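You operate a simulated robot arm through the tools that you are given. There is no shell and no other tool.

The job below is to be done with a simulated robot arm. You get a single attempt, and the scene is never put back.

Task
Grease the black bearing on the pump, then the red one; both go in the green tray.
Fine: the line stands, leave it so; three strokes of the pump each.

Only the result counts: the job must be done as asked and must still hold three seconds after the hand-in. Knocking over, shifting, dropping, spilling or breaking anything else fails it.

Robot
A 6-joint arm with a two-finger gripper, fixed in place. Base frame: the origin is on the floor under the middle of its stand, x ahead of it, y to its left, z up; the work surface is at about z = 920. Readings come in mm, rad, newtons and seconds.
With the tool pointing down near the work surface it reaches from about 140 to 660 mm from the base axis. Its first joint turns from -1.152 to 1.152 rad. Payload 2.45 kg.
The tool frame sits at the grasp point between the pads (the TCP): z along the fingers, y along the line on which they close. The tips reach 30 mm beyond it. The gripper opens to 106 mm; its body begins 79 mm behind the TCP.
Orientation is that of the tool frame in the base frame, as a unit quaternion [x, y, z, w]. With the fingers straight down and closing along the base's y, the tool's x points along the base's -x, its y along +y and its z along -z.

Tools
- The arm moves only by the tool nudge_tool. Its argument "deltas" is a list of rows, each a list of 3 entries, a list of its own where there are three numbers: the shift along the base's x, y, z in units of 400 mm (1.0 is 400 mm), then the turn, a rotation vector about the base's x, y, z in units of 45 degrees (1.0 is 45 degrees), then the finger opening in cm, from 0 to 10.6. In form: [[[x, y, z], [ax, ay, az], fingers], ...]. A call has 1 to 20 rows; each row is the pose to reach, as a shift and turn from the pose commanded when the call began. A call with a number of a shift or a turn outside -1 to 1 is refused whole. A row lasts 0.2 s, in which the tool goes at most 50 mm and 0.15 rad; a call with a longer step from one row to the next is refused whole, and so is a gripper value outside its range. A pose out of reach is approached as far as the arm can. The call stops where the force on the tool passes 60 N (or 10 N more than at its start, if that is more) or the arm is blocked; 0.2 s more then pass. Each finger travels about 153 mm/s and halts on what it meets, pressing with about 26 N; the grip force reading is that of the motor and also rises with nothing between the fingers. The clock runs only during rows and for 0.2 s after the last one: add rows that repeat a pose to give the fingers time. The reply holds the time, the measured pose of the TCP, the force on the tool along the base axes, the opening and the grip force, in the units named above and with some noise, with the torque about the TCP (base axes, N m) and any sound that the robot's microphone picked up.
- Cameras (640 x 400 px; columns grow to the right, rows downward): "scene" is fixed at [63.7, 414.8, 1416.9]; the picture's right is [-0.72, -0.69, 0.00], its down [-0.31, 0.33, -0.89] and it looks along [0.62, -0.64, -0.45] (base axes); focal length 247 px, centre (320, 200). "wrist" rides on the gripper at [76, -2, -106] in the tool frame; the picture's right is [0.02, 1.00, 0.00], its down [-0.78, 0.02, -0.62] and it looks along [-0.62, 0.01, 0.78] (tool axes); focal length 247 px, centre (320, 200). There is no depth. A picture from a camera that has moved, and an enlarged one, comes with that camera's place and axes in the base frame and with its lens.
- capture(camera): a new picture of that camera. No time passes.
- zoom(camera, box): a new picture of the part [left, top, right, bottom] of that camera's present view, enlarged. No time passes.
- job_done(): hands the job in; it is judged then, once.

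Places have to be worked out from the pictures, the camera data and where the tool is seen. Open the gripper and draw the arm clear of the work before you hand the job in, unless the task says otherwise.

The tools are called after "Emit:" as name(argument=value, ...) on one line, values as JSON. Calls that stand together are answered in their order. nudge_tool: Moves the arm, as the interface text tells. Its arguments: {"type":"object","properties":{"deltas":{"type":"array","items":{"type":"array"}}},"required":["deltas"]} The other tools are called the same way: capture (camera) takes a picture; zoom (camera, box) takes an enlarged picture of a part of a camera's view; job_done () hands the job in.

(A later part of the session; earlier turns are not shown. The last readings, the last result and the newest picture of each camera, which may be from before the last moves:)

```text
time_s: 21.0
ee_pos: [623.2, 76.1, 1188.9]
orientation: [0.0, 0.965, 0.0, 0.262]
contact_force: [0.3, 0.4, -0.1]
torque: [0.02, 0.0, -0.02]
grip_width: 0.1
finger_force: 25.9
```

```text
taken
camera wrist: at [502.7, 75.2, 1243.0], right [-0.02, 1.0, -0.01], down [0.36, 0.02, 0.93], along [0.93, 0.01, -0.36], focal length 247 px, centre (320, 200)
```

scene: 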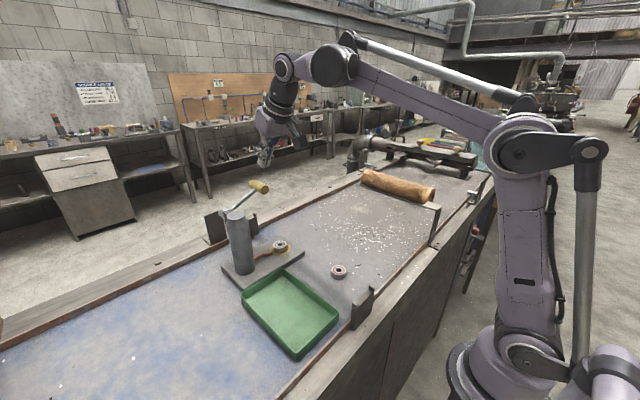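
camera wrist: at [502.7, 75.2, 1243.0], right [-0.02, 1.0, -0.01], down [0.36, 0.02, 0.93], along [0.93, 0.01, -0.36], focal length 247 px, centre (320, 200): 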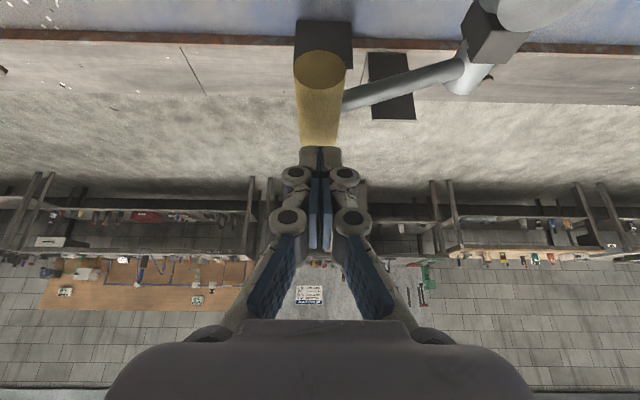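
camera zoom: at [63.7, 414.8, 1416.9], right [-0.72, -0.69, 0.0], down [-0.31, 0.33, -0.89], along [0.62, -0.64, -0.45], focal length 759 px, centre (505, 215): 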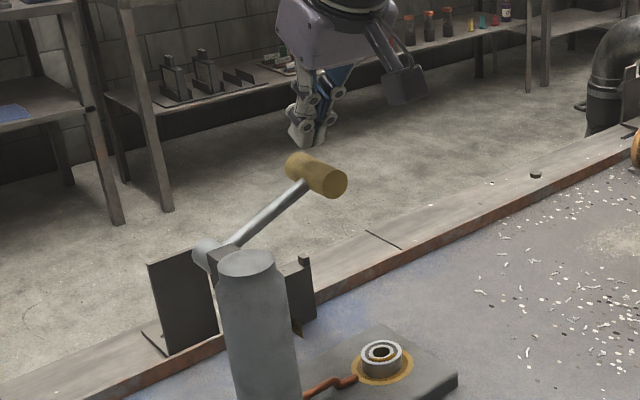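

The lever springs back to its upper position, so one full stroke is done. I check the bearing for any visible grease before the second stroke.

Emit:
zoom(camera="scene", box=[255, 230, 315, 265])

Emit:
zoom(camera="scene", box=[200, 150, 300, 230])

```text
10.67 times, centred on (285, 248) of scene
camera zoom: at [63.7, 414.8, 1416.9], right [-0.72, -0.69, 0.0], down [-0.31, 0.33, -0.89], along [0.62, -0.64, -0.45], focal length 2630 px, centre (693, -307)
```

zoom: 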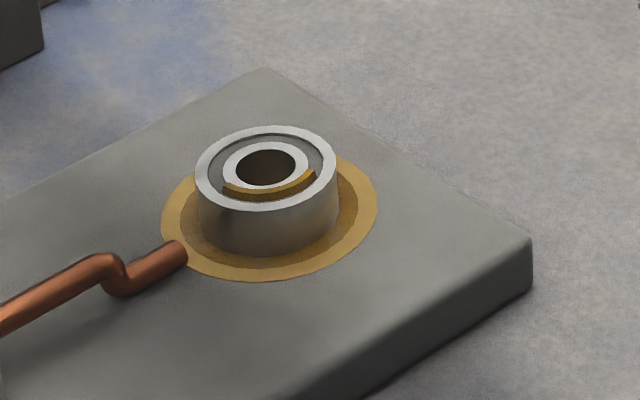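

```text
5.00 times, centred on (250, 190) of scene
camera zoom: at [63.7, 414.8, 1416.9], right [-0.72, -0.69, 0.0], down [-0.31, 0.33, -0.89], along [0.62, -0.64, -0.45], focal length 1233 px, centre (670, 250)
```

zoom: 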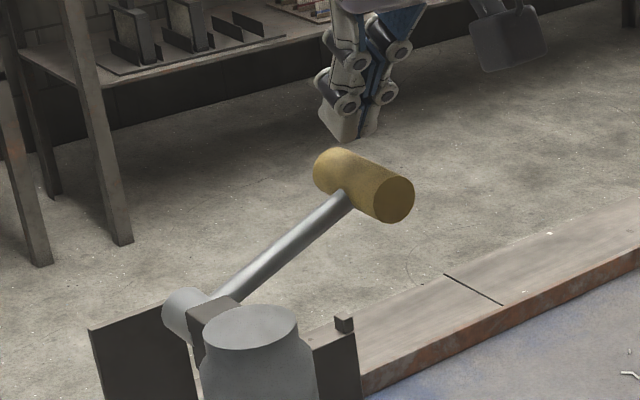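

One stroke has put grease around a third of the ring, so the strokes can be counted in the picture. I do the second stroke down along the same arc to just at the stop.

Emit:
nudge_tool(deltas=[[[0, -0.003, -0.0425], [0, 0, 0], 0], [[0, -0.0125, -0.08], [0, 0, 0], 0], [[0, -0.0175, -0.12], [0, 0, 0], 0], [[0, -0.016, -0.16], [0, 0, 0], 0], [[0, -0.012, -0.195], [0, 0, 0], 0], [[0, -0.007, -0.2175], [0, 0, 0], 0], [[0, -0.003, -0.23], [0, 0, 0], 0], [[0, 0, -0.2375], [0, 0, 0], 0]])

Emit:
zoom(camera="scene", box=[255, 230, 315, 265])

```text
time_s: 22.8
ee_pos: [621.2, 76.0, 1097.1]
orientation: [0.0, 0.964, -0.001, 0.265]
contact_force: [-6.1, -5.7, 27.7]
torque: [-0.23, -0.02, 0.06]
grip_width: 6.1
finger_force: 26.1
```

```text
10.67 times, centred on (285, 248) of scene
camera zoom: at [62.9, 414.5, 1417.0], right [-0.72, -0.69, 0.0], down [-0.31, 0.33, -0.89], along [0.62, -0.64, -0.45], focal length 2630 px, centre (693, -307)
```

zoom: 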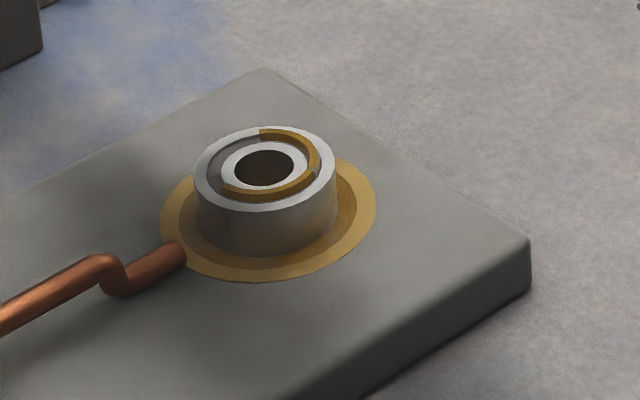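

The second stroke registered (two thirds of the ring). I raise back to the top so the lever resets.

Emit:
nudge_tool(deltas=[[[0, -0.003, 0.025], [0, 0, 0], 0], [[0, -0.012, 0.0625], [0, 0, 0], 0], [[0, -0.02, 0.1175], [0, 0, 0], 0], [[0, -0.015, 0.175], [0, 0, 0], 0], [[0, -0.002, 0.2375], [0, 0, 0], 0], [[0, -0.002, 0.2375], [0, 0, 0], 0]])

Emit:
zoom(camera="scene", box=[200, 130, 320, 260])

```text
time_s: 24.2
ee_pos: [624.0, 75.0, 1191.0]
orientation: [0.001, 0.965, 0.0, 0.262]
contact_force: [0.0, -0.1, -0.6]
torque: [0.0, -0.02, -0.03]
grip_width: 0.0
finger_force: 26.1
```

```text
3.08 times, centred on (260, 195) of scene
camera zoom: at [63.7, 414.8, 1416.9], right [-0.72, -0.69, 0.0], down [-0.31, 0.33, -0.89], along [0.62, -0.64, -0.45], focal length 759 px, centre (505, 215)
```

zoom: 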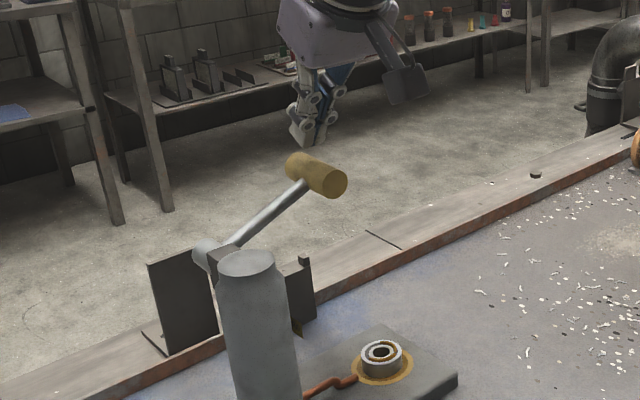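

The lever is back up. Now the third stroke for the black bearing, same path.

Emit:
nudge_tool(deltas=[[[0, -0.003, -0.0425], [0, 0, 0], 0], [[0, -0.0145, -0.08], [0, 0, 0], 0], [[0, -0.0195, -0.12], [0, 0, 0], 0], [[0, -0.019, -0.16], [0, 0, 0], 0], [[0, -0.016, -0.195], [0, 0, 0], 0], [[0, -0.012, -0.2175], [0, 0, 0], 0], [[0, -0.009, -0.23], [0, 0, 0], 0], [[0, -0.008, -0.2375], [0, 0, 0], 0]])

Emit:
zoom(camera="scene", box=[255, 230, 315, 265])

```text
time_s: 26.0
ee_pos: [622.7, 71.5, 1097.3]
orientation: [-0.001, 0.965, 0.0, 0.263]
contact_force: [-3.2, -1.1, 21.6]
torque: [-0.01, -0.01, -0.06]
grip_width: 6.1
finger_force: 25.8
```

```text
10.67 times, centred on (285, 248) of scene
camera zoom: at [63.1, 414.7, 1417.0], right [-0.72, -0.69, 0.0], down [-0.31, 0.33, -0.89], along [0.62, -0.64, -0.45], focal length 2630 px, centre (693, -307)
```

zoom: 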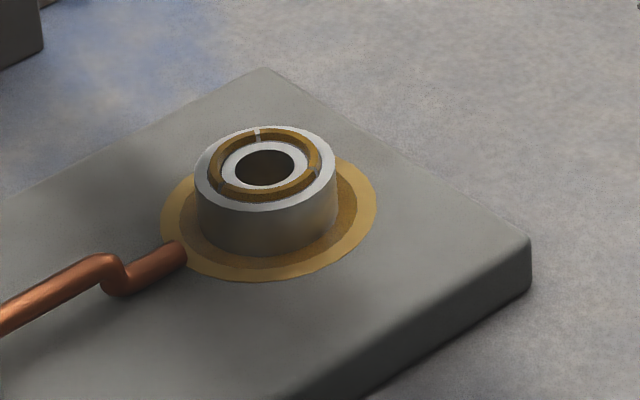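

The ring is fully greased after three strokes. I raise slowly to let the lever return, then back away up and toward the base.

Emit:
nudge_tool(deltas=[[[0, -0.003, 0.025], [0, 0, 0], 0], [[0, -0.008, 0.0625], [0, 0, 0], 0], [[0, -0.01, 0.1175], [0, 0, 0], 0], [[0, -0.005, 0.175], [0, 0, 0], 0], [[0, 0.007, 0.2375], [0, 0, 0], 0], [[-0.05, 0.007, 0.28], [0, 0, 0], 0], [[-0.12, 0.007, 0.32], [0, 0, 0], 0], [[-0.2, 0.007, 0.33], [0, 0, 0], 0]])

Emit:
zoom(camera="scene", box=[200, 130, 320, 260])

```text
time_s: 27.8
ee_pos: [541.0, 74.2, 1226.3]
orientation: [0.001, 0.965, -0.001, 0.264]
contact_force: [-0.5, 0.4, -0.3]
torque: [0.0, -0.02, 0.03]
grip_width: 0.0
finger_force: 26.2
```

```text
3.08 times, centred on (260, 195) of scene
camera zoom: at [63.7, 414.8, 1416.9], right [-0.72, -0.69, 0.0], down [-0.31, 0.33, -0.89], along [0.62, -0.64, -0.45], focal length 759 px, centre (505, 215)
```

zoom: 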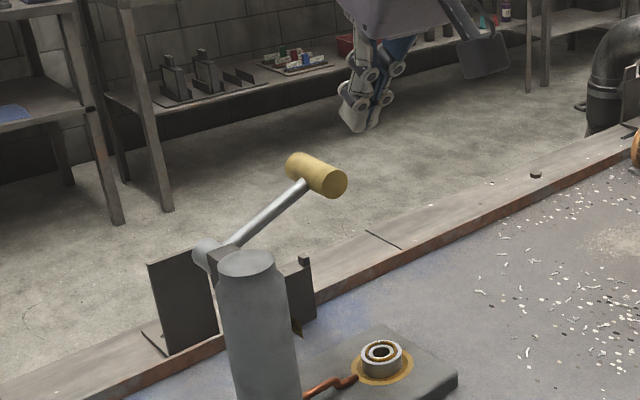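

The lever is up again and the tool is clear. Before grasping, I look at the fingertip shape and take a close look at the seat, copper pipe and bearing from here.

Emit:
zoom(camera="scene", box=[240, 100, 320, 160])

Emit:
zoom(camera="wrist", box=[240, 130, 400, 260])

Emit:
capture(camera="scene")

```text
6.67 times, centred on (280, 130) of scene
camera zoom: at [63.7, 414.8, 1416.9], right [-0.72, -0.69, 0.0], down [-0.31, 0.33, -0.89], along [0.62, -0.64, -0.45], focal length 1644 px, centre (587, 667)
```

zoom: 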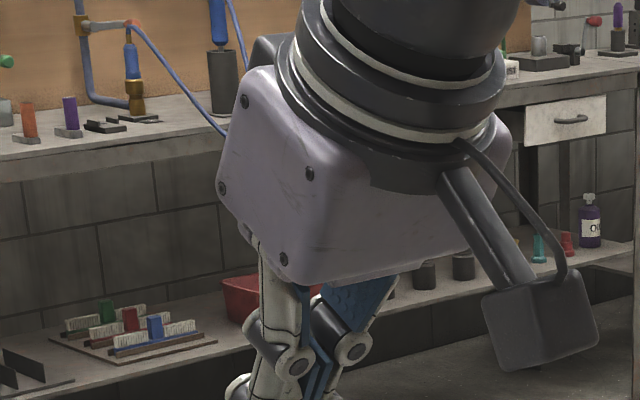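

```text
3.08 times, centred on (320, 195) of wrist
camera zoom: at [422.6, 73.1, 1279.8], right [-0.02, 1.0, -0.01], down [0.36, 0.02, 0.93], along [0.93, 0.01, -0.36], focal length 760 px, centre (320, 215)
```

zoom: 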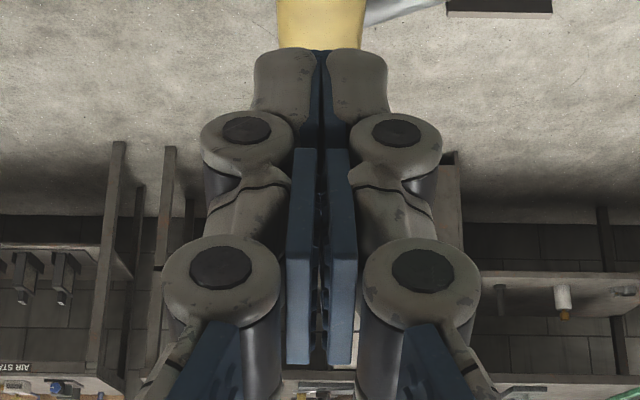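

```text
taken
```

scene: 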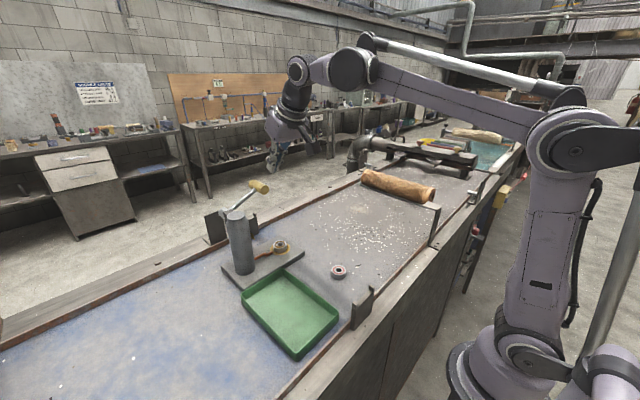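

Each fingertip is about 13 mm thick, but the tips seem to swing on linkages so their reach may change with opening. I open to 60 mm here in free air and measure the tips in the wrist view.

Emit:
nudge_tool(deltas=[[[0, 0, 0], [0, 0, 0], 6.0], [[0, 0, 0], [0, 0, 0], 6.0], [[0, 0, 0], [0, 0, 0], 6.0]])

Emit:
zoom(camera="wrist", box=[220, 100, 420, 260])

Emit:
zoom(camera="scene", box=[240, 110, 310, 190])

```text
time_s: 28.6
ee_pos: [542.5, 75.2, 1227.2]
orientation: [0.0, 0.965, 0.0, 0.263]
contact_force: [-0.4, -0.6, 0.2]
torque: [-0.02, 0.0, -0.03]
grip_width: 60.0
finger_force: 0.1
```

```text
2.50 times, centred on (320, 180) of wrist
camera zoom: at [422.8, 73.0, 1279.8], right [-0.02, 1.0, -0.01], down [0.36, 0.02, 0.93], along [0.93, 0.01, -0.36], focal length 617 px, centre (320, 250)
```

zoom: 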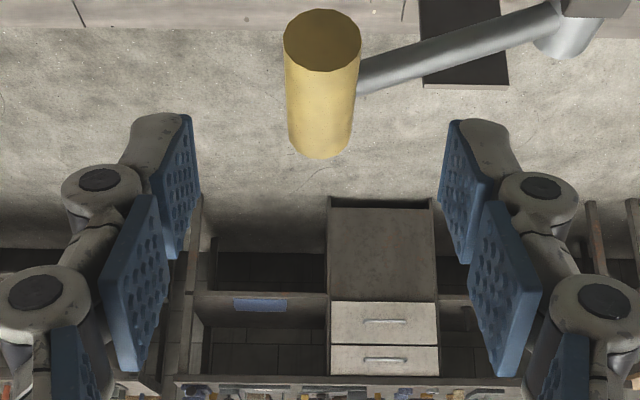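

```text
5.00 times, centred on (275, 150) of scene
camera zoom: at [63.7, 414.8, 1416.9], right [-0.72, -0.69, 0.0], down [-0.31, 0.33, -0.89], along [0.62, -0.64, -0.45], focal length 1233 px, centre (545, 450)
```

zoom: 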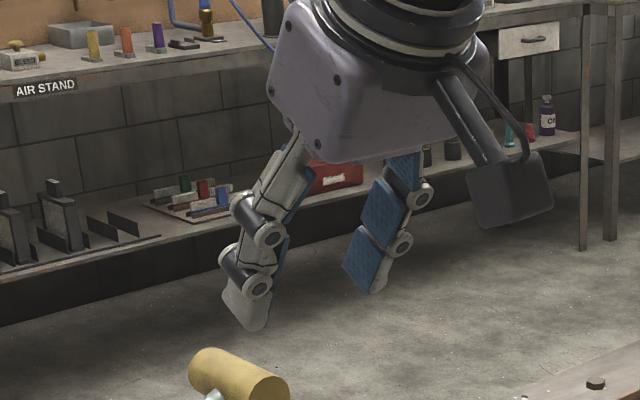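

At 60 mm opening the tips reach about 27–30 mm past the TCP and the pads are about ±10 mm wide. To stay clear of the handle above and the copper pipe on the +y side, I'll grasp the bearing with the tool still tilted 30° but yawed 45°, so first I turn in free air while coming lower and back.

Emit:
nudge_tool(deltas=[[[-0.03, -0.015, -0.01], [0, 0, 0.166], 6.0], [[-0.05, -0.03, -0.04], [0, 0, 0.333], 6.0], [[-0.07, -0.045, -0.08], [0, 0, 0.5], 6.0], [[-0.09, -0.06, -0.12], [0, 0, 0.666], 6.0], [[-0.105, -0.075, -0.16], [0, 0, 0.833], 6.0], [[-0.105, -0.0875, -0.1925], [0, 0, 1.0], 6.0], [[-0.105, -0.0875, -0.1925], [0, 0, 1.0], 6.0]])

Emit:
capture(camera="wrist")

Emit:
capture(camera="scene")

```text
time_s: 30.2
ee_pos: [499.9, 40.4, 1148.3]
orientation: [-0.37, 0.891, 0.101, 0.243]
contact_force: [0.6, -0.6, -0.7]
torque: [0.04, 0.02, 0.0]
grip_width: 60.1
finger_force: 0.1
```

```text
taken
camera wrist: at [416.8, -45.2, 1202.0], right [-0.72, 0.69, -0.01], down [0.24, 0.27, 0.93], along [0.65, 0.67, -0.36], focal length 247 px, centre (320, 200)
```

wrist: 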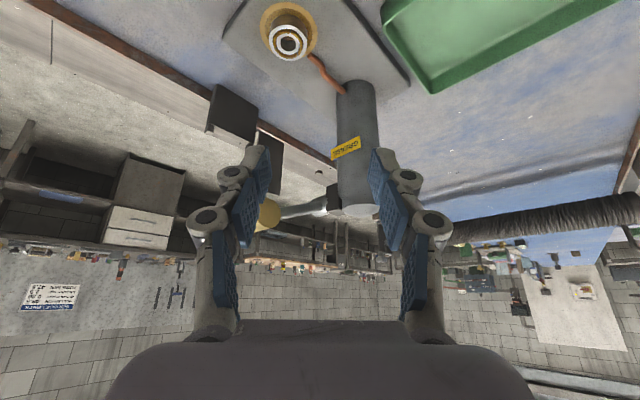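

```text
taken
```

scene: 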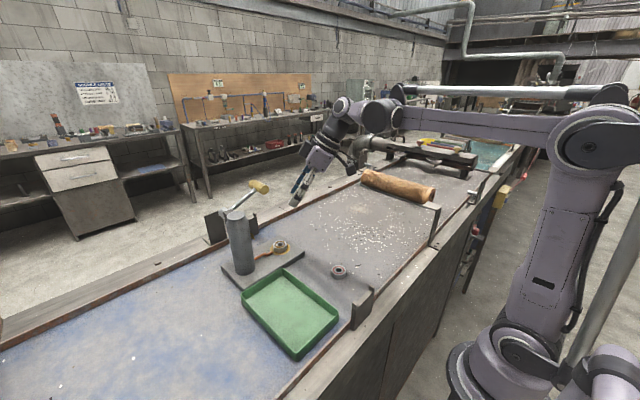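

The orientation works. I zoom into the seat from this angle to refine the bearing's position and height.

Emit:
zoom(camera="wrist", box=[240, 0, 340, 70])

```text
5.71 times, centred on (290, 35) of wrist
camera zoom: at [416.8, -45.2, 1202.0], right [-0.72, 0.69, -0.01], down [0.24, 0.27, 0.93], along [0.65, 0.67, -0.36], focal length 1411 px, centre (491, 1143)
```

zoom: 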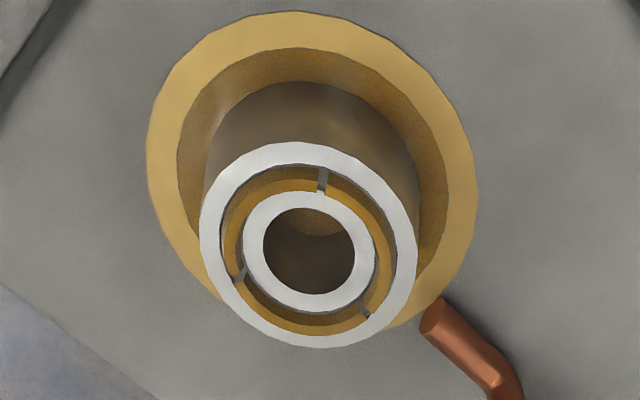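

This view puts the bearing top at about (570, 61, 955), OD 40 mm. I descend beside it to z≈1010 and then slide over so the open fingers straddle it from above.

Emit:
nudge_tool(deltas=[[[0, 0, -0.09], [0, 0, 0], 6.0], [[0, 0, -0.18], [0, 0, 0], 6.0], [[0, 0, -0.27], [0, 0, 0], 6.0], [[0, 0, -0.35], [0, 0, 0], 6.0], [[0.08, 0.018, -0.35], [0, 0, 0], 6.0], [[0.159, 0.0365, -0.35], [0, 0, 0], 6.0], [[0.159, 0.0365, -0.35], [0, 0, 0], 6.0]])

Emit:
capture(camera="wrist")

Emit:
zoom(camera="scene", box=[220, 170, 340, 270])

```text
time_s: 31.8
ee_pos: [565.5, 52.6, 1007.6]
orientation: [-0.369, 0.891, 0.101, 0.244]
contact_force: [0.3, -0.3, 0.1]
torque: [0.02, -0.01, 0.0]
grip_width: 59.8
finger_force: 0.1
```

```text
taken
camera wrist: at [483.0, -32.9, 1061.2], right [-0.72, 0.69, -0.01], down [0.24, 0.27, 0.93], along [0.65, 0.67, -0.36], focal length 247 px, centre (320, 200)
```

wrist: 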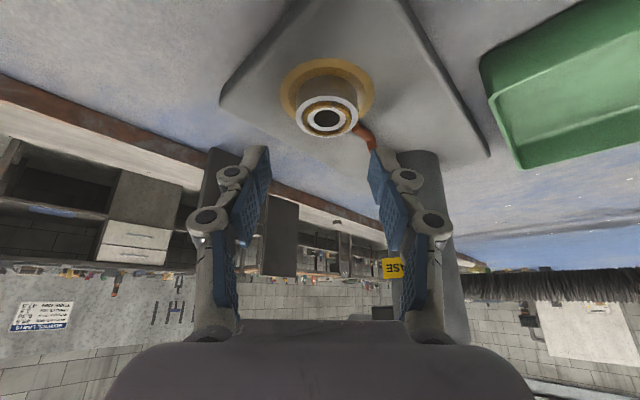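

```text
4.00 times, centred on (280, 220) of scene
camera zoom: at [63.7, 414.8, 1416.9], right [-0.72, -0.69, 0.0], down [-0.31, 0.33, -0.89], along [0.62, -0.64, -0.45], focal length 986 px, centre (480, 120)
```

zoom: 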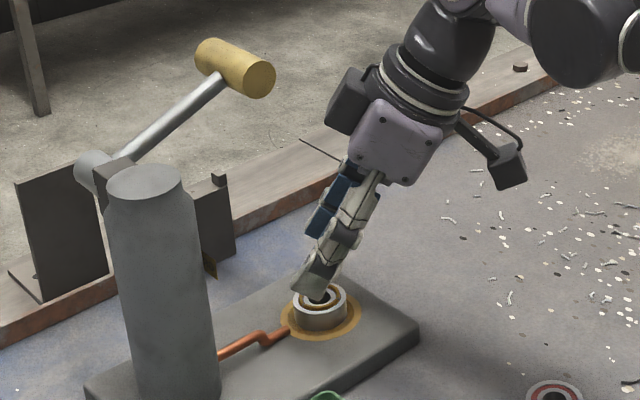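

The fingers straddle the bearing with about a 3 mm offset along the closing line. I correct that by (-2.5, +2.5) and lower to z≈980, watching for contact.

Emit:
nudge_tool(deltas=[[[-0.003, 0.003, -0.025], [0, 0, 0], 6.0], [[-0.006, 0.006, -0.05], [0, 0, 0], 6.0], [[-0.006, 0.006, -0.07], [0, 0, 0], 6.0], [[-0.006, 0.006, -0.07], [0, 0, 0], 6.0]])

Emit:
capture(camera="wrist")

Emit:
zoom(camera="scene", box=[240, 200, 330, 270])

```text
time_s: 32.8
ee_pos: [562.5, 57.7, 981.8]
orientation: [-0.37, 0.891, 0.101, 0.243]
contact_force: [0.3, -0.2, -0.5]
torque: [-0.01, 0.0, 0.01]
grip_width: 60.3
finger_force: 0.0
```

```text
taken
camera wrist: at [478.6, -28.5, 1033.7], right [-0.72, 0.69, -0.01], down [0.24, 0.27, 0.93], along [0.65, 0.67, -0.36], focal length 247 px, centre (320, 200)
```

wrist: 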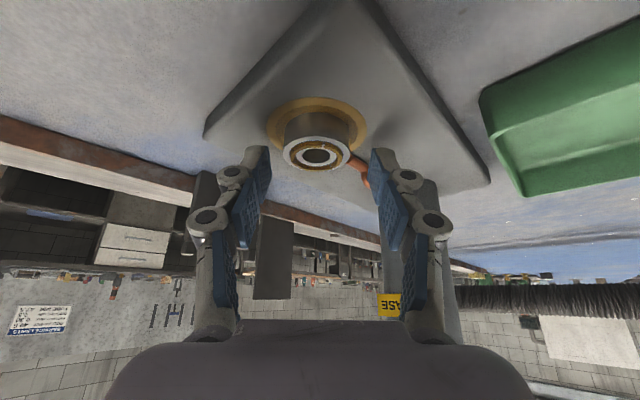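

```text
5.71 times, centred on (285, 235) of scene
camera zoom: at [63.7, 414.8, 1416.9], right [-0.72, -0.69, 0.0], down [-0.31, 0.33, -0.89], along [0.62, -0.64, -0.45], focal length 1409 px, centre (520, 0)
```

zoom: 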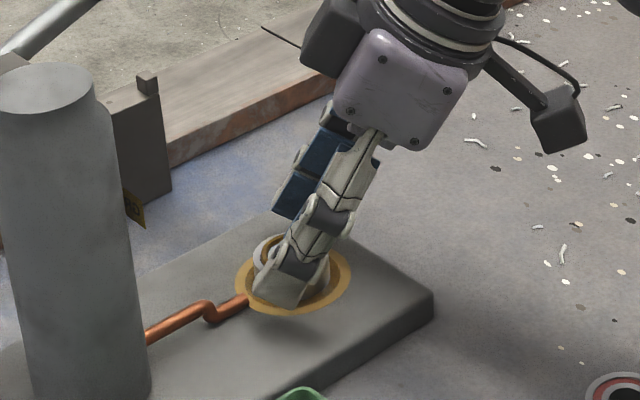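

Well aligned now (bearing centre within about 2 mm of the finger midline). I lower another 5 mm so the tips are just above the seat, watching the force.

Emit:
nudge_tool(deltas=[[[0, -0.003, -0.006], [0, 0, 0], 6.0], [[0, -0.005, -0.0135], [0, 0, 0], 6.0], [[0, -0.005, -0.0135], [0, 0, 0], 6.0]])

Emit:
zoom(camera="wrist", box=[220, 80, 420, 220])

Emit:
zoom(camera="scene", box=[255, 220, 315, 260])

```text
time_s: 33.6
ee_pos: [561.3, 53.8, 975.9]
orientation: [-0.37, 0.891, 0.101, 0.243]
contact_force: [-0.3, -0.5, -0.2]
torque: [0.03, -0.01, -0.02]
grip_width: 59.4
finger_force: 0.0
```

```text
2.86 times, centred on (320, 150) of wrist
camera zoom: at [477.9, -30.7, 1028.7], right [-0.72, 0.69, -0.01], down [0.24, 0.27, 0.93], along [0.65, 0.67, -0.36], focal length 706 px, centre (320, 343)
```

zoom: 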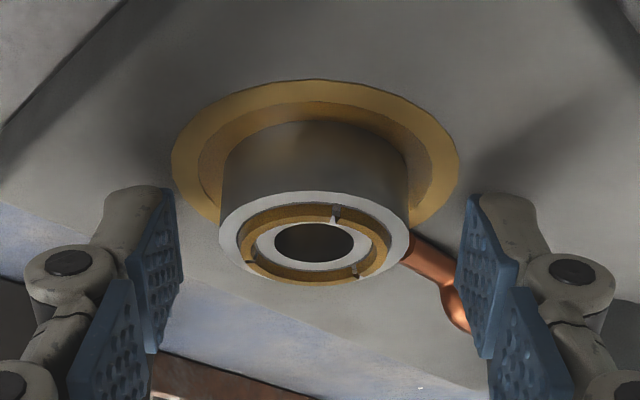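

```text
10.00 times, centred on (285, 240) of scene
camera zoom: at [63.7, 414.8, 1416.9], right [-0.72, -0.69, 0.0], down [-0.31, 0.33, -0.89], along [0.62, -0.64, -0.45], focal length 2466 px, centre (670, -200)
```

zoom: 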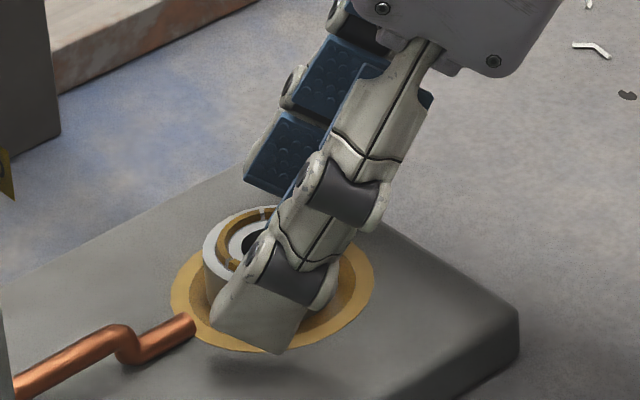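

The tips look about 6 mm higher than my model (tip bottom near 950), so the grip would be shallow. I lower another 4 mm and check clearance to the plate.

Emit:
nudge_tool(deltas=[[[0, 0, -0.005], [0, 0, 0], 6.0], [[0.001, 0.001, -0.01], [0, 0, 0], 6.0], [[0.001, 0.001, -0.01], [0, 0, 0], 6.0]])

Emit:
zoom(camera="scene", box=[255, 220, 315, 260])

Emit:
zoom(camera="wrist", box=[220, 80, 420, 220])

```text
time_s: 34.4
ee_pos: [562.7, 56.0, 971.5]
orientation: [-0.369, 0.891, 0.1, 0.244]
contact_force: [-0.6, -0.2, 0.3]
torque: [0.04, 0.02, 0.0]
grip_width: 60.0
finger_force: 0.0
```

```text
10.00 times, centred on (285, 240) of scene
camera zoom: at [63.7, 414.8, 1416.9], right [-0.72, -0.69, 0.0], down [-0.31, 0.33, -0.89], along [0.62, -0.64, -0.45], focal length 2466 px, centre (670, -200)
```

zoom: 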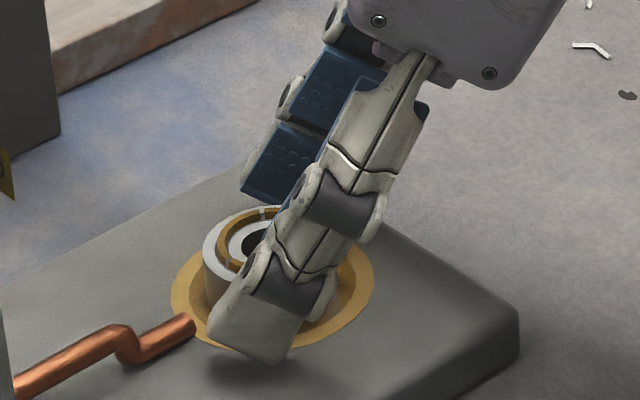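

```text
2.86 times, centred on (320, 150) of wrist
camera zoom: at [478.9, -29.9, 1024.6], right [-0.72, 0.69, -0.01], down [0.24, 0.27, 0.93], along [0.65, 0.67, -0.36], focal length 706 px, centre (320, 343)
```

zoom: 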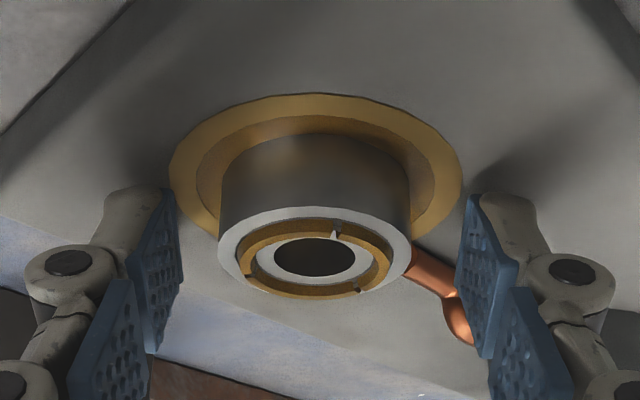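

About 7 mm tip clearance remains now, and closing to 40 mm extends the tips roughly 3 mm more, giving about 10 mm of pad on the bearing. I close gently.

Emit:
nudge_tool(deltas=[[[0, 0, 0], [0, 0, 0], 5.2], [[0, 0, 0], [0, 0, 0], 4.6], [[0, 0, 0], [0, 0, 0], 4.2], [[0, 0, 0], [0, 0, 0], 3.8], [[0, 0, 0], [0, 0, 0], 3.2], [[0, 0, 0], [0, 0, 0], 2.5], [[0, 0, 0], [0, 0, 0], 2.5]])

Emit:
zoom(camera="wrist", box=[220, 80, 420, 220])

Emit:
zoom(camera="scene", box=[255, 220, 315, 260])

```text
time_s: 36.0
ee_pos: [563.3, 54.8, 971.3]
orientation: [-0.369, 0.891, 0.101, 0.243]
contact_force: [0.5, -0.6, 1.6]
torque: [0.01, 0.0, -0.01]
grip_width: 39.1
finger_force: 25.7
```

```text
2.86 times, centred on (320, 150) of wrist
camera zoom: at [478.9, -30.0, 1024.7], right [-0.72, 0.69, -0.01], down [0.24, 0.27, 0.93], along [0.65, 0.67, -0.36], focal length 706 px, centre (320, 343)
```

zoom: 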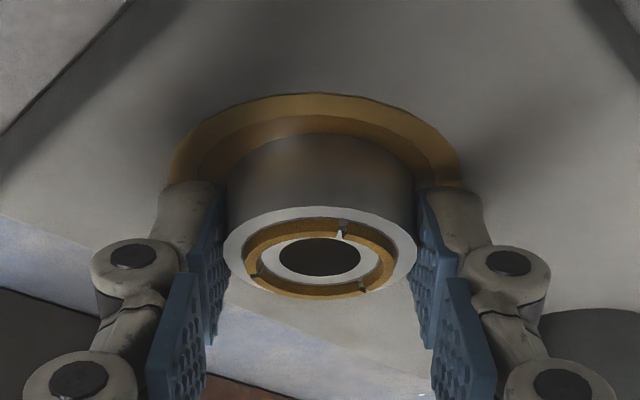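

```text
10.00 times, centred on (285, 240) of scene
camera zoom: at [63.6, 414.7, 1416.9], right [-0.72, -0.69, 0.0], down [-0.31, 0.33, -0.89], along [0.62, -0.64, -0.45], focal length 2466 px, centre (670, -200)
```

zoom: 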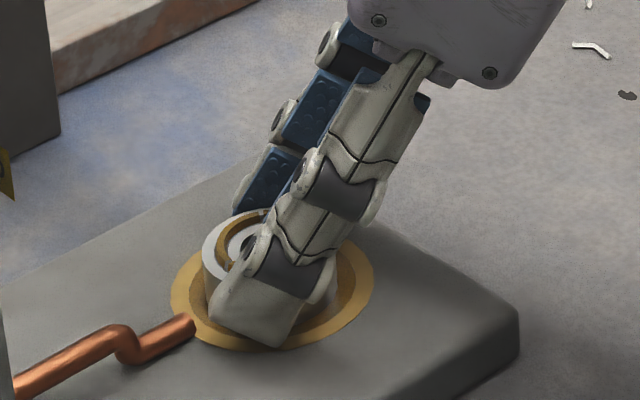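

Gripped at 39 mm with steady force. I lift slowly 40 mm and check that the bearing comes along level.

Emit:
nudge_tool(deltas=[[[0, 0, 0.01], [0, 0, 0], 2.5], [[0, 0, 0.03], [0, 0, 0], 2.5], [[0, 0, 0.06], [0, 0, 0], 2.5], [[0, 0, 0.1], [0, 0, 0], 2.5], [[0, 0, 0.1], [0, 0, 0], 2.5]])

Emit:
zoom(camera="wrist", box=[220, 80, 420, 220])

Emit:
zoom(camera="scene", box=[220, 190, 340, 270])

```text
time_s: 37.2
ee_pos: [561.8, 55.6, 1011.9]
orientation: [-0.369, 0.891, 0.1, 0.244]
contact_force: [0.5, 0.8, -1.3]
torque: [-0.02, 0.0, -0.02]
grip_width: 39.1
finger_force: 26.2
```

```text
2.86 times, centred on (320, 150) of wrist
camera zoom: at [479.1, -29.4, 1065.4], right [-0.72, 0.69, -0.01], down [0.24, 0.27, 0.93], along [0.65, 0.67, -0.36], focal length 706 px, centre (320, 343)
```

zoom: 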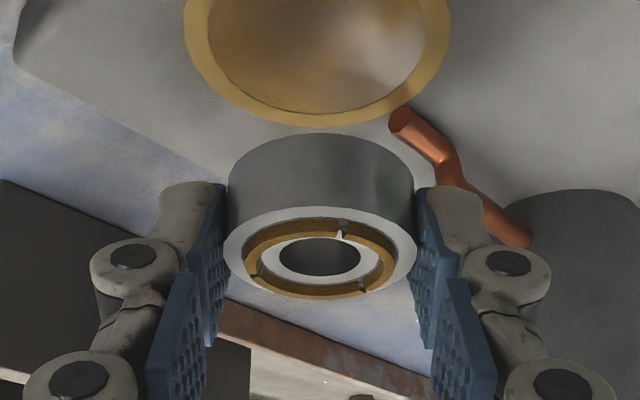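

```text
5.00 times, centred on (280, 230) of scene
camera zoom: at [63.7, 414.8, 1416.9], right [-0.72, -0.69, 0.0], down [-0.31, 0.33, -0.89], along [0.62, -0.64, -0.45], focal length 1233 px, centre (520, 50)
```

zoom: 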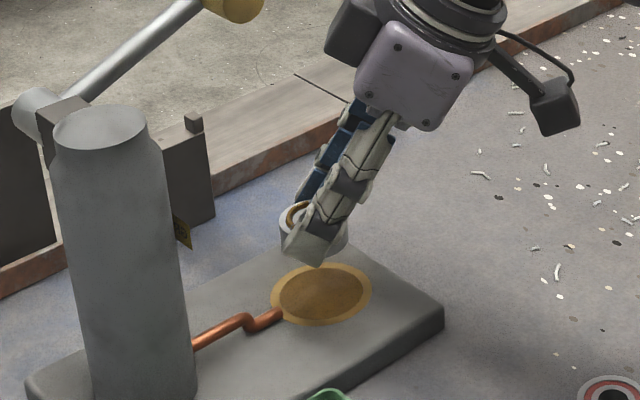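

The bearing is held level and the seat is empty. I carry it at this height over the tray to about (435, 180) — clear of rim, pipe and pump.

Emit:
nudge_tool(deltas=[[[-0.067, 0.03, 0], [0, 0, 0], 2.5], [[-0.134, 0.09, 0], [0, 0, 0], 2.5], [[-0.2, 0.16, 0], [0, 0, 0], 2.5], [[-0.267, 0.23, 0], [0, 0, 0], 2.5], [[-0.334, 0.296, 0], [0, 0, 0], 2.5], [[-0.334, 0.296, 0], [0, 0, 0], 2.5]])

Emit:
capture(camera="wrist")

Emit:
capture(camera="scene")

```text
time_s: 38.6
ee_pos: [427.2, 172.6, 1009.8]
orientation: [-0.37, 0.891, 0.1, 0.243]
contact_force: [0.3, 0.5, -0.8]
torque: [-0.04, 0.07, 0.04]
grip_width: 39.1
finger_force: 26.4
```

```text
taken
camera wrist: at [343.7, 88.0, 1064.1], right [-0.72, 0.69, -0.01], down [0.24, 0.27, 0.93], along [0.65, 0.67, -0.36], focal length 247 px, centre (320, 200)
```

wrist: 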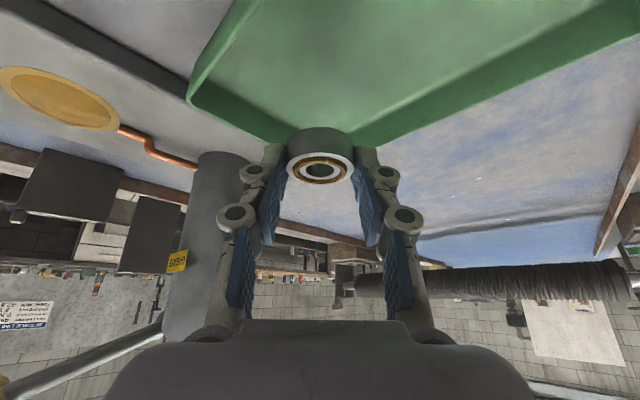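

```text
taken
```

scene: 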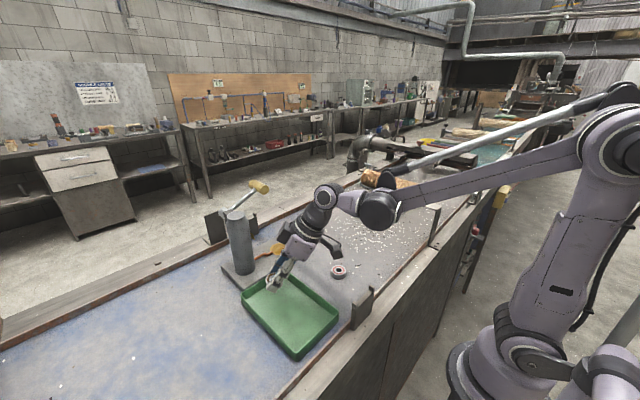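

The bearing is over the tray. I zoom in to verify clearance to the tray walls, then lower in steps.

Emit:
zoom(camera="scene", box=[230, 220, 350, 360])

Emit:
nudge_tool(deltas=[[[0, 0, -0.03], [0, 0, 0], 2.5], [[0, 0, -0.06], [0, 0, 0], 2.5], [[0, 0, -0.09], [0, 0, 0], 2.5], [[0, 0, -0.11], [0, 0, 0], 2.5], [[0, 0, -0.12], [0, 0, 0], 2.5]])

Emit:
zoom(camera="scene", box=[230, 220, 350, 360])

Emit:
zoom(camera="wrist", box=[180, 60, 460, 260])

```text
2.86 times, centred on (290, 290) of scene
camera zoom: at [63.6, 414.8, 1416.9], right [-0.72, -0.69, 0.0], down [-0.31, 0.33, -0.89], along [0.62, -0.64, -0.45], focal length 704 px, centre (406, -57)
```

zoom: 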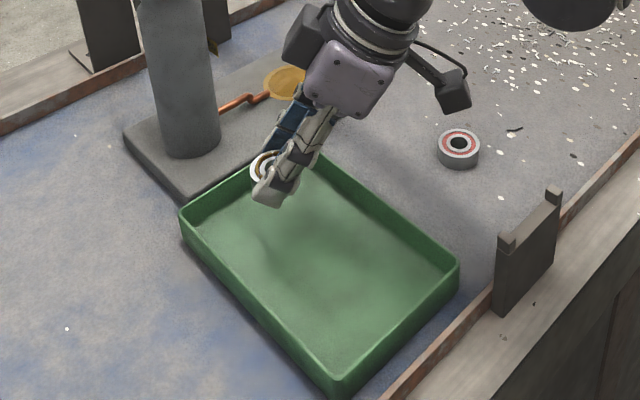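

```text
time_s: 39.8
ee_pos: [428.3, 173.4, 964.9]
orientation: [-0.369, 0.891, 0.101, 0.243]
contact_force: [-1.0, -0.3, -1.2]
torque: [0.01, 0.03, 0.0]
grip_width: 39.0
finger_force: 26.3
```

```text
2.86 times, centred on (290, 290) of scene
camera zoom: at [63.7, 414.8, 1416.9], right [-0.72, -0.69, 0.0], down [-0.31, 0.33, -0.89], along [0.62, -0.64, -0.45], focal length 704 px, centre (406, -57)
```

zoom: 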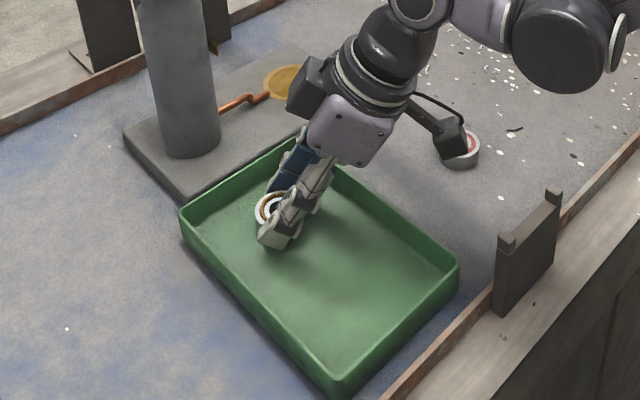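

```text
2.00 times, centred on (320, 160) of wrist
camera zoom: at [344.8, 87.9, 1016.6], right [-0.72, 0.69, -0.01], down [0.24, 0.27, 0.93], along [0.65, 0.67, -0.36], focal length 494 px, centre (320, 280)
```

zoom: 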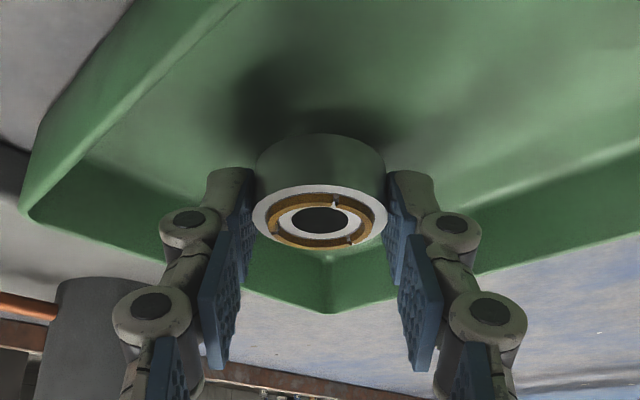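

About 10 mm to go to the tray floor. I lower in 2 mm steps, then check the force.

Emit:
nudge_tool(deltas=[[[0, 0, -0.005], [0, 0, 0], 2.5], [[0, 0, -0.01], [0, 0, 0], 2.5], [[0, 0, -0.015], [0, 0, 0], 2.5], [[0, 0, -0.02], [0, 0, 0], 2.5]])

Emit:
zoom(camera="scene", box=[255, 255, 315, 305])

Emit:
zoom(camera="wrist", box=[220, 80, 420, 220])

```text
time_s: 40.8
ee_pos: [428.4, 174.8, 956.1]
orientation: [-0.369, 0.892, 0.1, 0.243]
contact_force: [-1.2, -1.3, 6.0]
torque: [-0.04, 0.02, 0.01]
grip_width: 39.1
finger_force: 25.9
```

```text
8.00 times, centred on (285, 280) of scene
camera zoom: at [63.5, 414.7, 1416.9], right [-0.72, -0.69, 0.0], down [-0.31, 0.33, -0.89], along [0.62, -0.64, -0.45], focal length 1972 px, centre (600, -440)
```

zoom: 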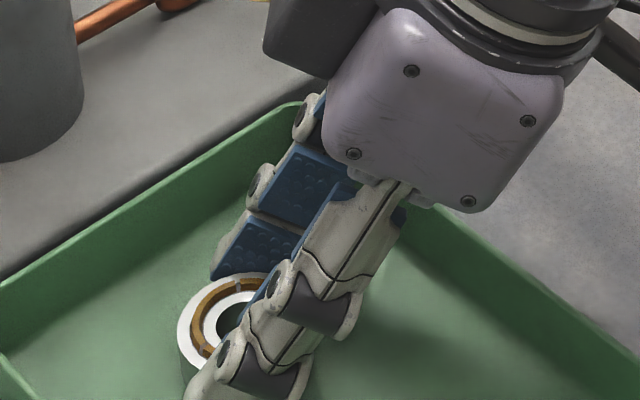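

```text
2.86 times, centred on (320, 150) of wrist
camera zoom: at [345.3, 88.5, 1008.6], right [-0.72, 0.69, -0.01], down [0.24, 0.27, 0.93], along [0.65, 0.67, -0.36], focal length 706 px, centre (320, 343)
```

zoom: 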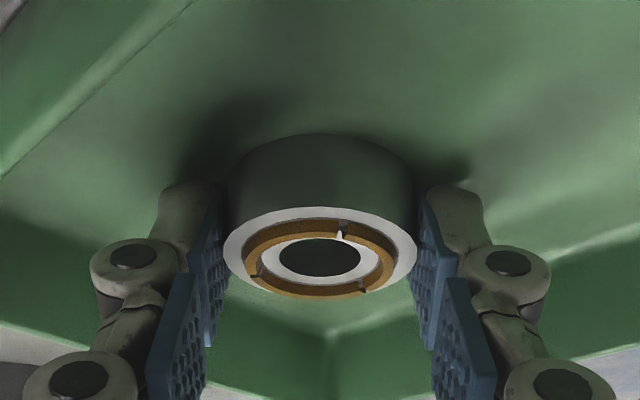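

The floor is touched (6 N up). I raise 0.8 mm to relieve the load and open the fingers to let it go.

Emit:
nudge_tool(deltas=[[[0, 0, 0.002], [0, 0, 0], 2.5], [[0, 0, 0.002], [0, 0, 0], 4.2], [[0, 0, 0.002], [0, 0, 0], 4.8], [[0, 0, 0.002], [0, 0, 0], 5.6], [[0, 0, 0.002], [0, 0, 0], 6.0], [[0, 0, 0.002], [0, 0, 0], 6.0]])

Emit:
zoom(camera="wrist", box=[220, 80, 420, 220])

```text
time_s: 42.2
ee_pos: [428.3, 173.9, 956.9]
orientation: [-0.369, 0.891, 0.1, 0.243]
contact_force: [0.1, 0.9, 0.2]
torque: [0.0, 0.0, 0.0]
grip_width: 59.9
finger_force: 0.0
```

```text
2.86 times, centred on (320, 150) of wrist
camera zoom: at [345.0, 88.4, 1009.4], right [-0.72, 0.69, -0.01], down [0.24, 0.27, 0.93], along [0.65, 0.67, -0.36], focal length 706 px, centre (320, 343)
```

zoom: 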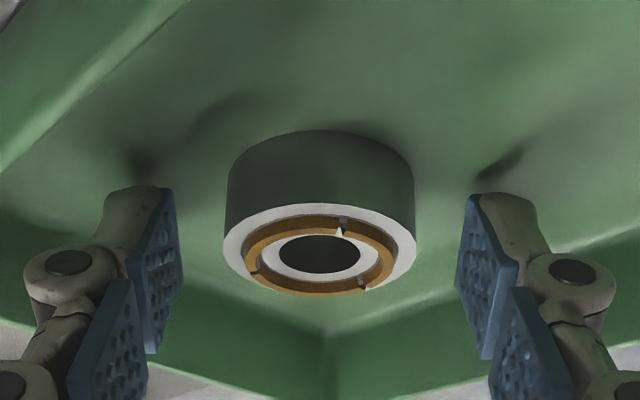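

Released cleanly; the black bearing stands in the tray. I lift straight up, then travel over the bench to hover above the red bearing.

Emit:
nudge_tool(deltas=[[[0, 0, 0.03], [0, 0, 0], 6.0], [[0, 0, 0.08], [0, 0, 0], 6.0], [[0, 0, 0.14], [0, 0, 0], 6.0], [[-0.03, -0.1, 0.14], [0, 0, 0], 6.0], [[-0.06, -0.2, 0.14], [0, 0, 0], 6.0], [[-0.09, -0.31, 0.14], [0, 0, 0], 6.0], [[-0.12, -0.42, 0.14], [0, 0, 0], 6.0], [[-0.12, -0.4375, 0.14], [0, 0, 0], 6.0], [[-0.12, -0.4375, 0.14], [0, 0, 0], 6.0]])

Emit:
capture(camera="wrist")

Emit:
capture(camera="scene")

```text
time_s: 44.2
ee_pos: [381.6, -0.9, 1012.0]
orientation: [-0.369, 0.891, 0.101, 0.243]
contact_force: [0.2, 0.0, -0.1]
torque: [0.02, -0.01, 0.02]
grip_width: 59.7
finger_force: 0.0
```

```text
taken
camera wrist: at [297.1, -86.6, 1064.9], right [-0.72, 0.69, -0.01], down [0.24, 0.27, 0.93], along [0.65, 0.67, -0.36], focal length 247 px, centre (320, 200)
```

wrist: 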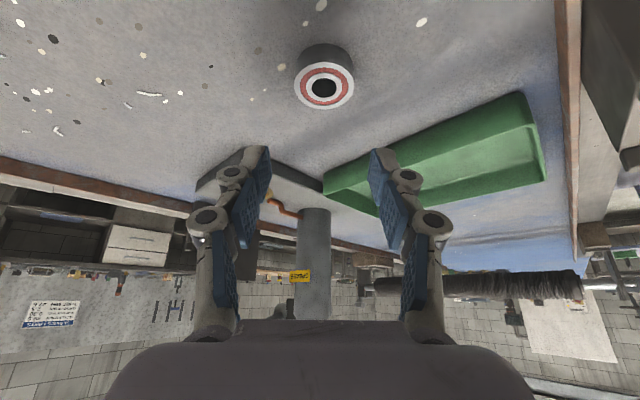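

```text
taken
```

scene: 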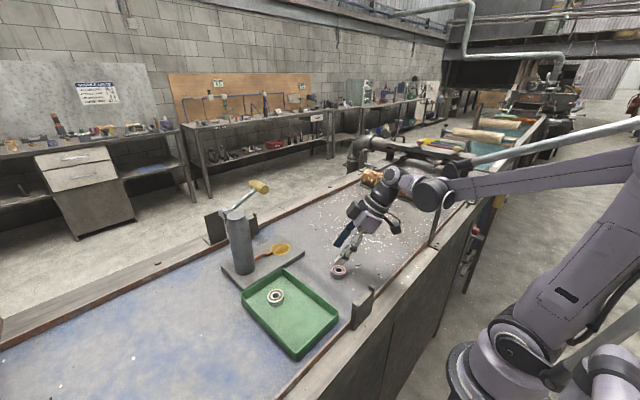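

The red bearing is at about (385, 6), within 1 mm of the finger midline. I lower to z≈958 and check.

Emit:
nudge_tool(deltas=[[[0, 0.001, -0.04], [0, 0, 0], 6.0], [[-0.001, 0.002, -0.08], [0, 0, 0], 6.0], [[-0.001, 0.002, -0.115], [0, 0, 0], 6.0], [[-0.001, 0.002, -0.135], [0, 0, 0], 6.0], [[-0.001, 0.002, -0.135], [0, 0, 0], 6.0]])

Emit:
zoom(camera="wrist", box=[220, 80, 420, 220])

Emit:
zoom(camera="scene", box=[310, 240, 370, 290])

```text
time_s: 45.4
ee_pos: [381.3, 0.4, 959.1]
orientation: [-0.369, 0.892, 0.1, 0.243]
contact_force: [0.6, 0.1, 0.2]
torque: [-0.02, 0.01, -0.01]
grip_width: 60.2
finger_force: 0.1
```

```text
2.86 times, centred on (320, 150) of wrist
camera zoom: at [297.2, -84.9, 1011.0], right [-0.72, 0.69, -0.01], down [0.24, 0.27, 0.93], along [0.65, 0.67, -0.36], focal length 706 px, centre (320, 343)
```

zoom: 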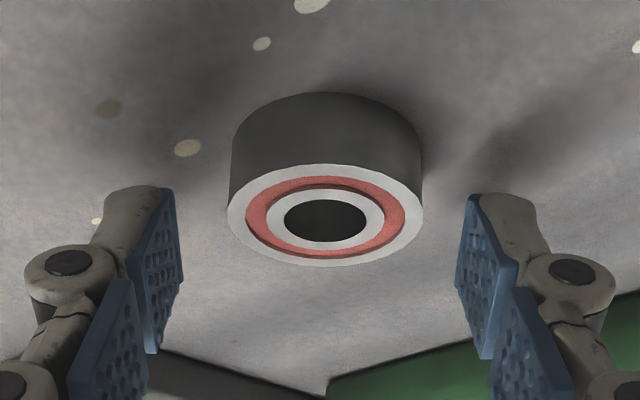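

```text
8.00 times, centred on (340, 265) of scene
camera zoom: at [63.7, 414.8, 1416.9], right [-0.72, -0.69, 0.0], down [-0.31, 0.33, -0.89], along [0.62, -0.64, -0.45], focal length 1972 px, centre (160, -320)
```

zoom: 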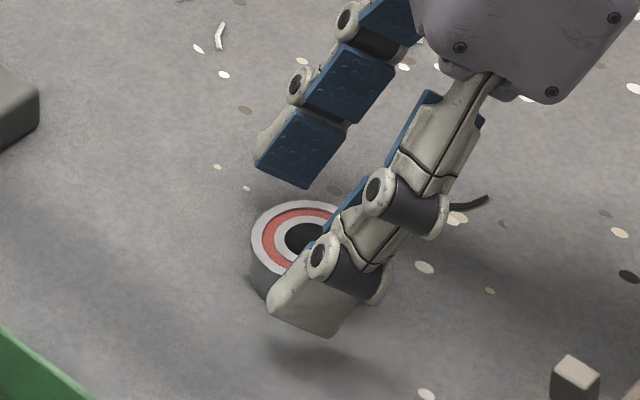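

Compared with the black grasp, I need to go about 8.5 mm lower and 1 mm along the closing line. I do that in small steps.

Emit:
nudge_tool(deltas=[[[-0.002, 0.002, -0.008], [0, 0, 0], 6.0], [[-0.002, 0.002, -0.016], [0, 0, 0], 6.0], [[-0.002, 0.002, -0.0205], [0, 0, 0], 6.0], [[-0.002, 0.002, -0.0205], [0, 0, 0], 6.0]])

Emit:
zoom(camera="wrist", box=[220, 80, 420, 220])

Emit:
zoom(camera="scene", box=[310, 240, 370, 290])

```text
time_s: 46.4
ee_pos: [379.3, 1.0, 950.2]
orientation: [-0.369, 0.891, 0.101, 0.244]
contact_force: [0.4, -0.1, 0.2]
torque: [0.01, -0.01, 0.03]
grip_width: 59.8
finger_force: 0.0
```

```text
2.86 times, centred on (320, 150) of wrist
camera zoom: at [296.2, -84.7, 1003.5], right [-0.72, 0.69, -0.01], down [0.24, 0.27, 0.93], along [0.65, 0.67, -0.36], focal length 706 px, centre (320, 343)
```

zoom: 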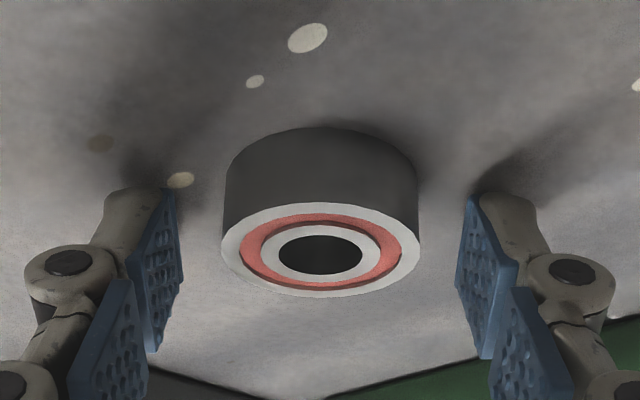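

```text
8.00 times, centred on (340, 265) of scene
camera zoom: at [63.7, 414.8, 1416.9], right [-0.72, -0.69, 0.0], down [-0.31, 0.33, -0.89], along [0.62, -0.64, -0.45], focal length 1972 px, centre (160, -320)
```

zoom: 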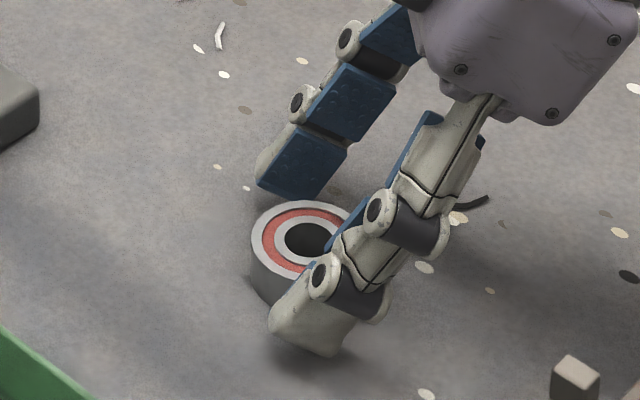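

The red bearing now sits centred between the pads (320, 250 in the zoom), matching the earlier good grasp. I close the fingers on it.

Emit:
nudge_tool(deltas=[[[0, 0, 0], [0, 0, 0], 5.2], [[0, 0, 0], [0, 0, 0], 4.6], [[0, 0, 0], [0, 0, 0], 4.2], [[0, 0, 0], [0, 0, 0], 3.8], [[0, 0, 0], [0, 0, 0], 3.2], [[0, 0, 0], [0, 0, 0], 2.5], [[0, 0, 0], [0, 0, 0], 2.5]])

Emit:
zoom(camera="wrist", box=[220, 80, 420, 220])

```text
time_s: 48.0
ee_pos: [379.5, 1.1, 950.3]
orientation: [-0.369, 0.891, 0.1, 0.244]
contact_force: [-2.1, -2.8, 16.0]
torque: [-0.01, 0.01, -0.01]
grip_width: 39.1
finger_force: 26.4
```

```text
2.86 times, centred on (320, 150) of wrist
camera zoom: at [296.2, -84.7, 1003.7], right [-0.72, 0.69, -0.01], down [0.24, 0.27, 0.93], along [0.65, 0.67, -0.36], focal length 706 px, centre (320, 343)
```

zoom: 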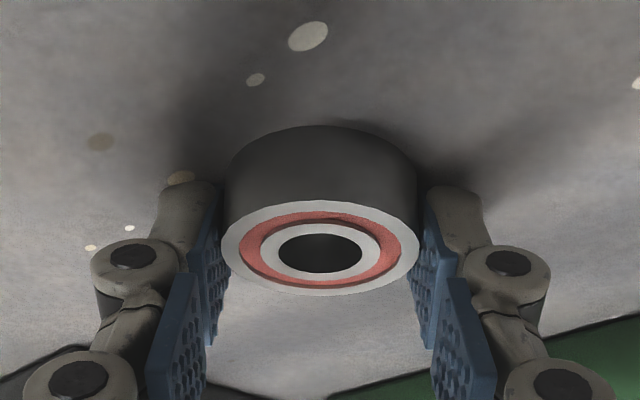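

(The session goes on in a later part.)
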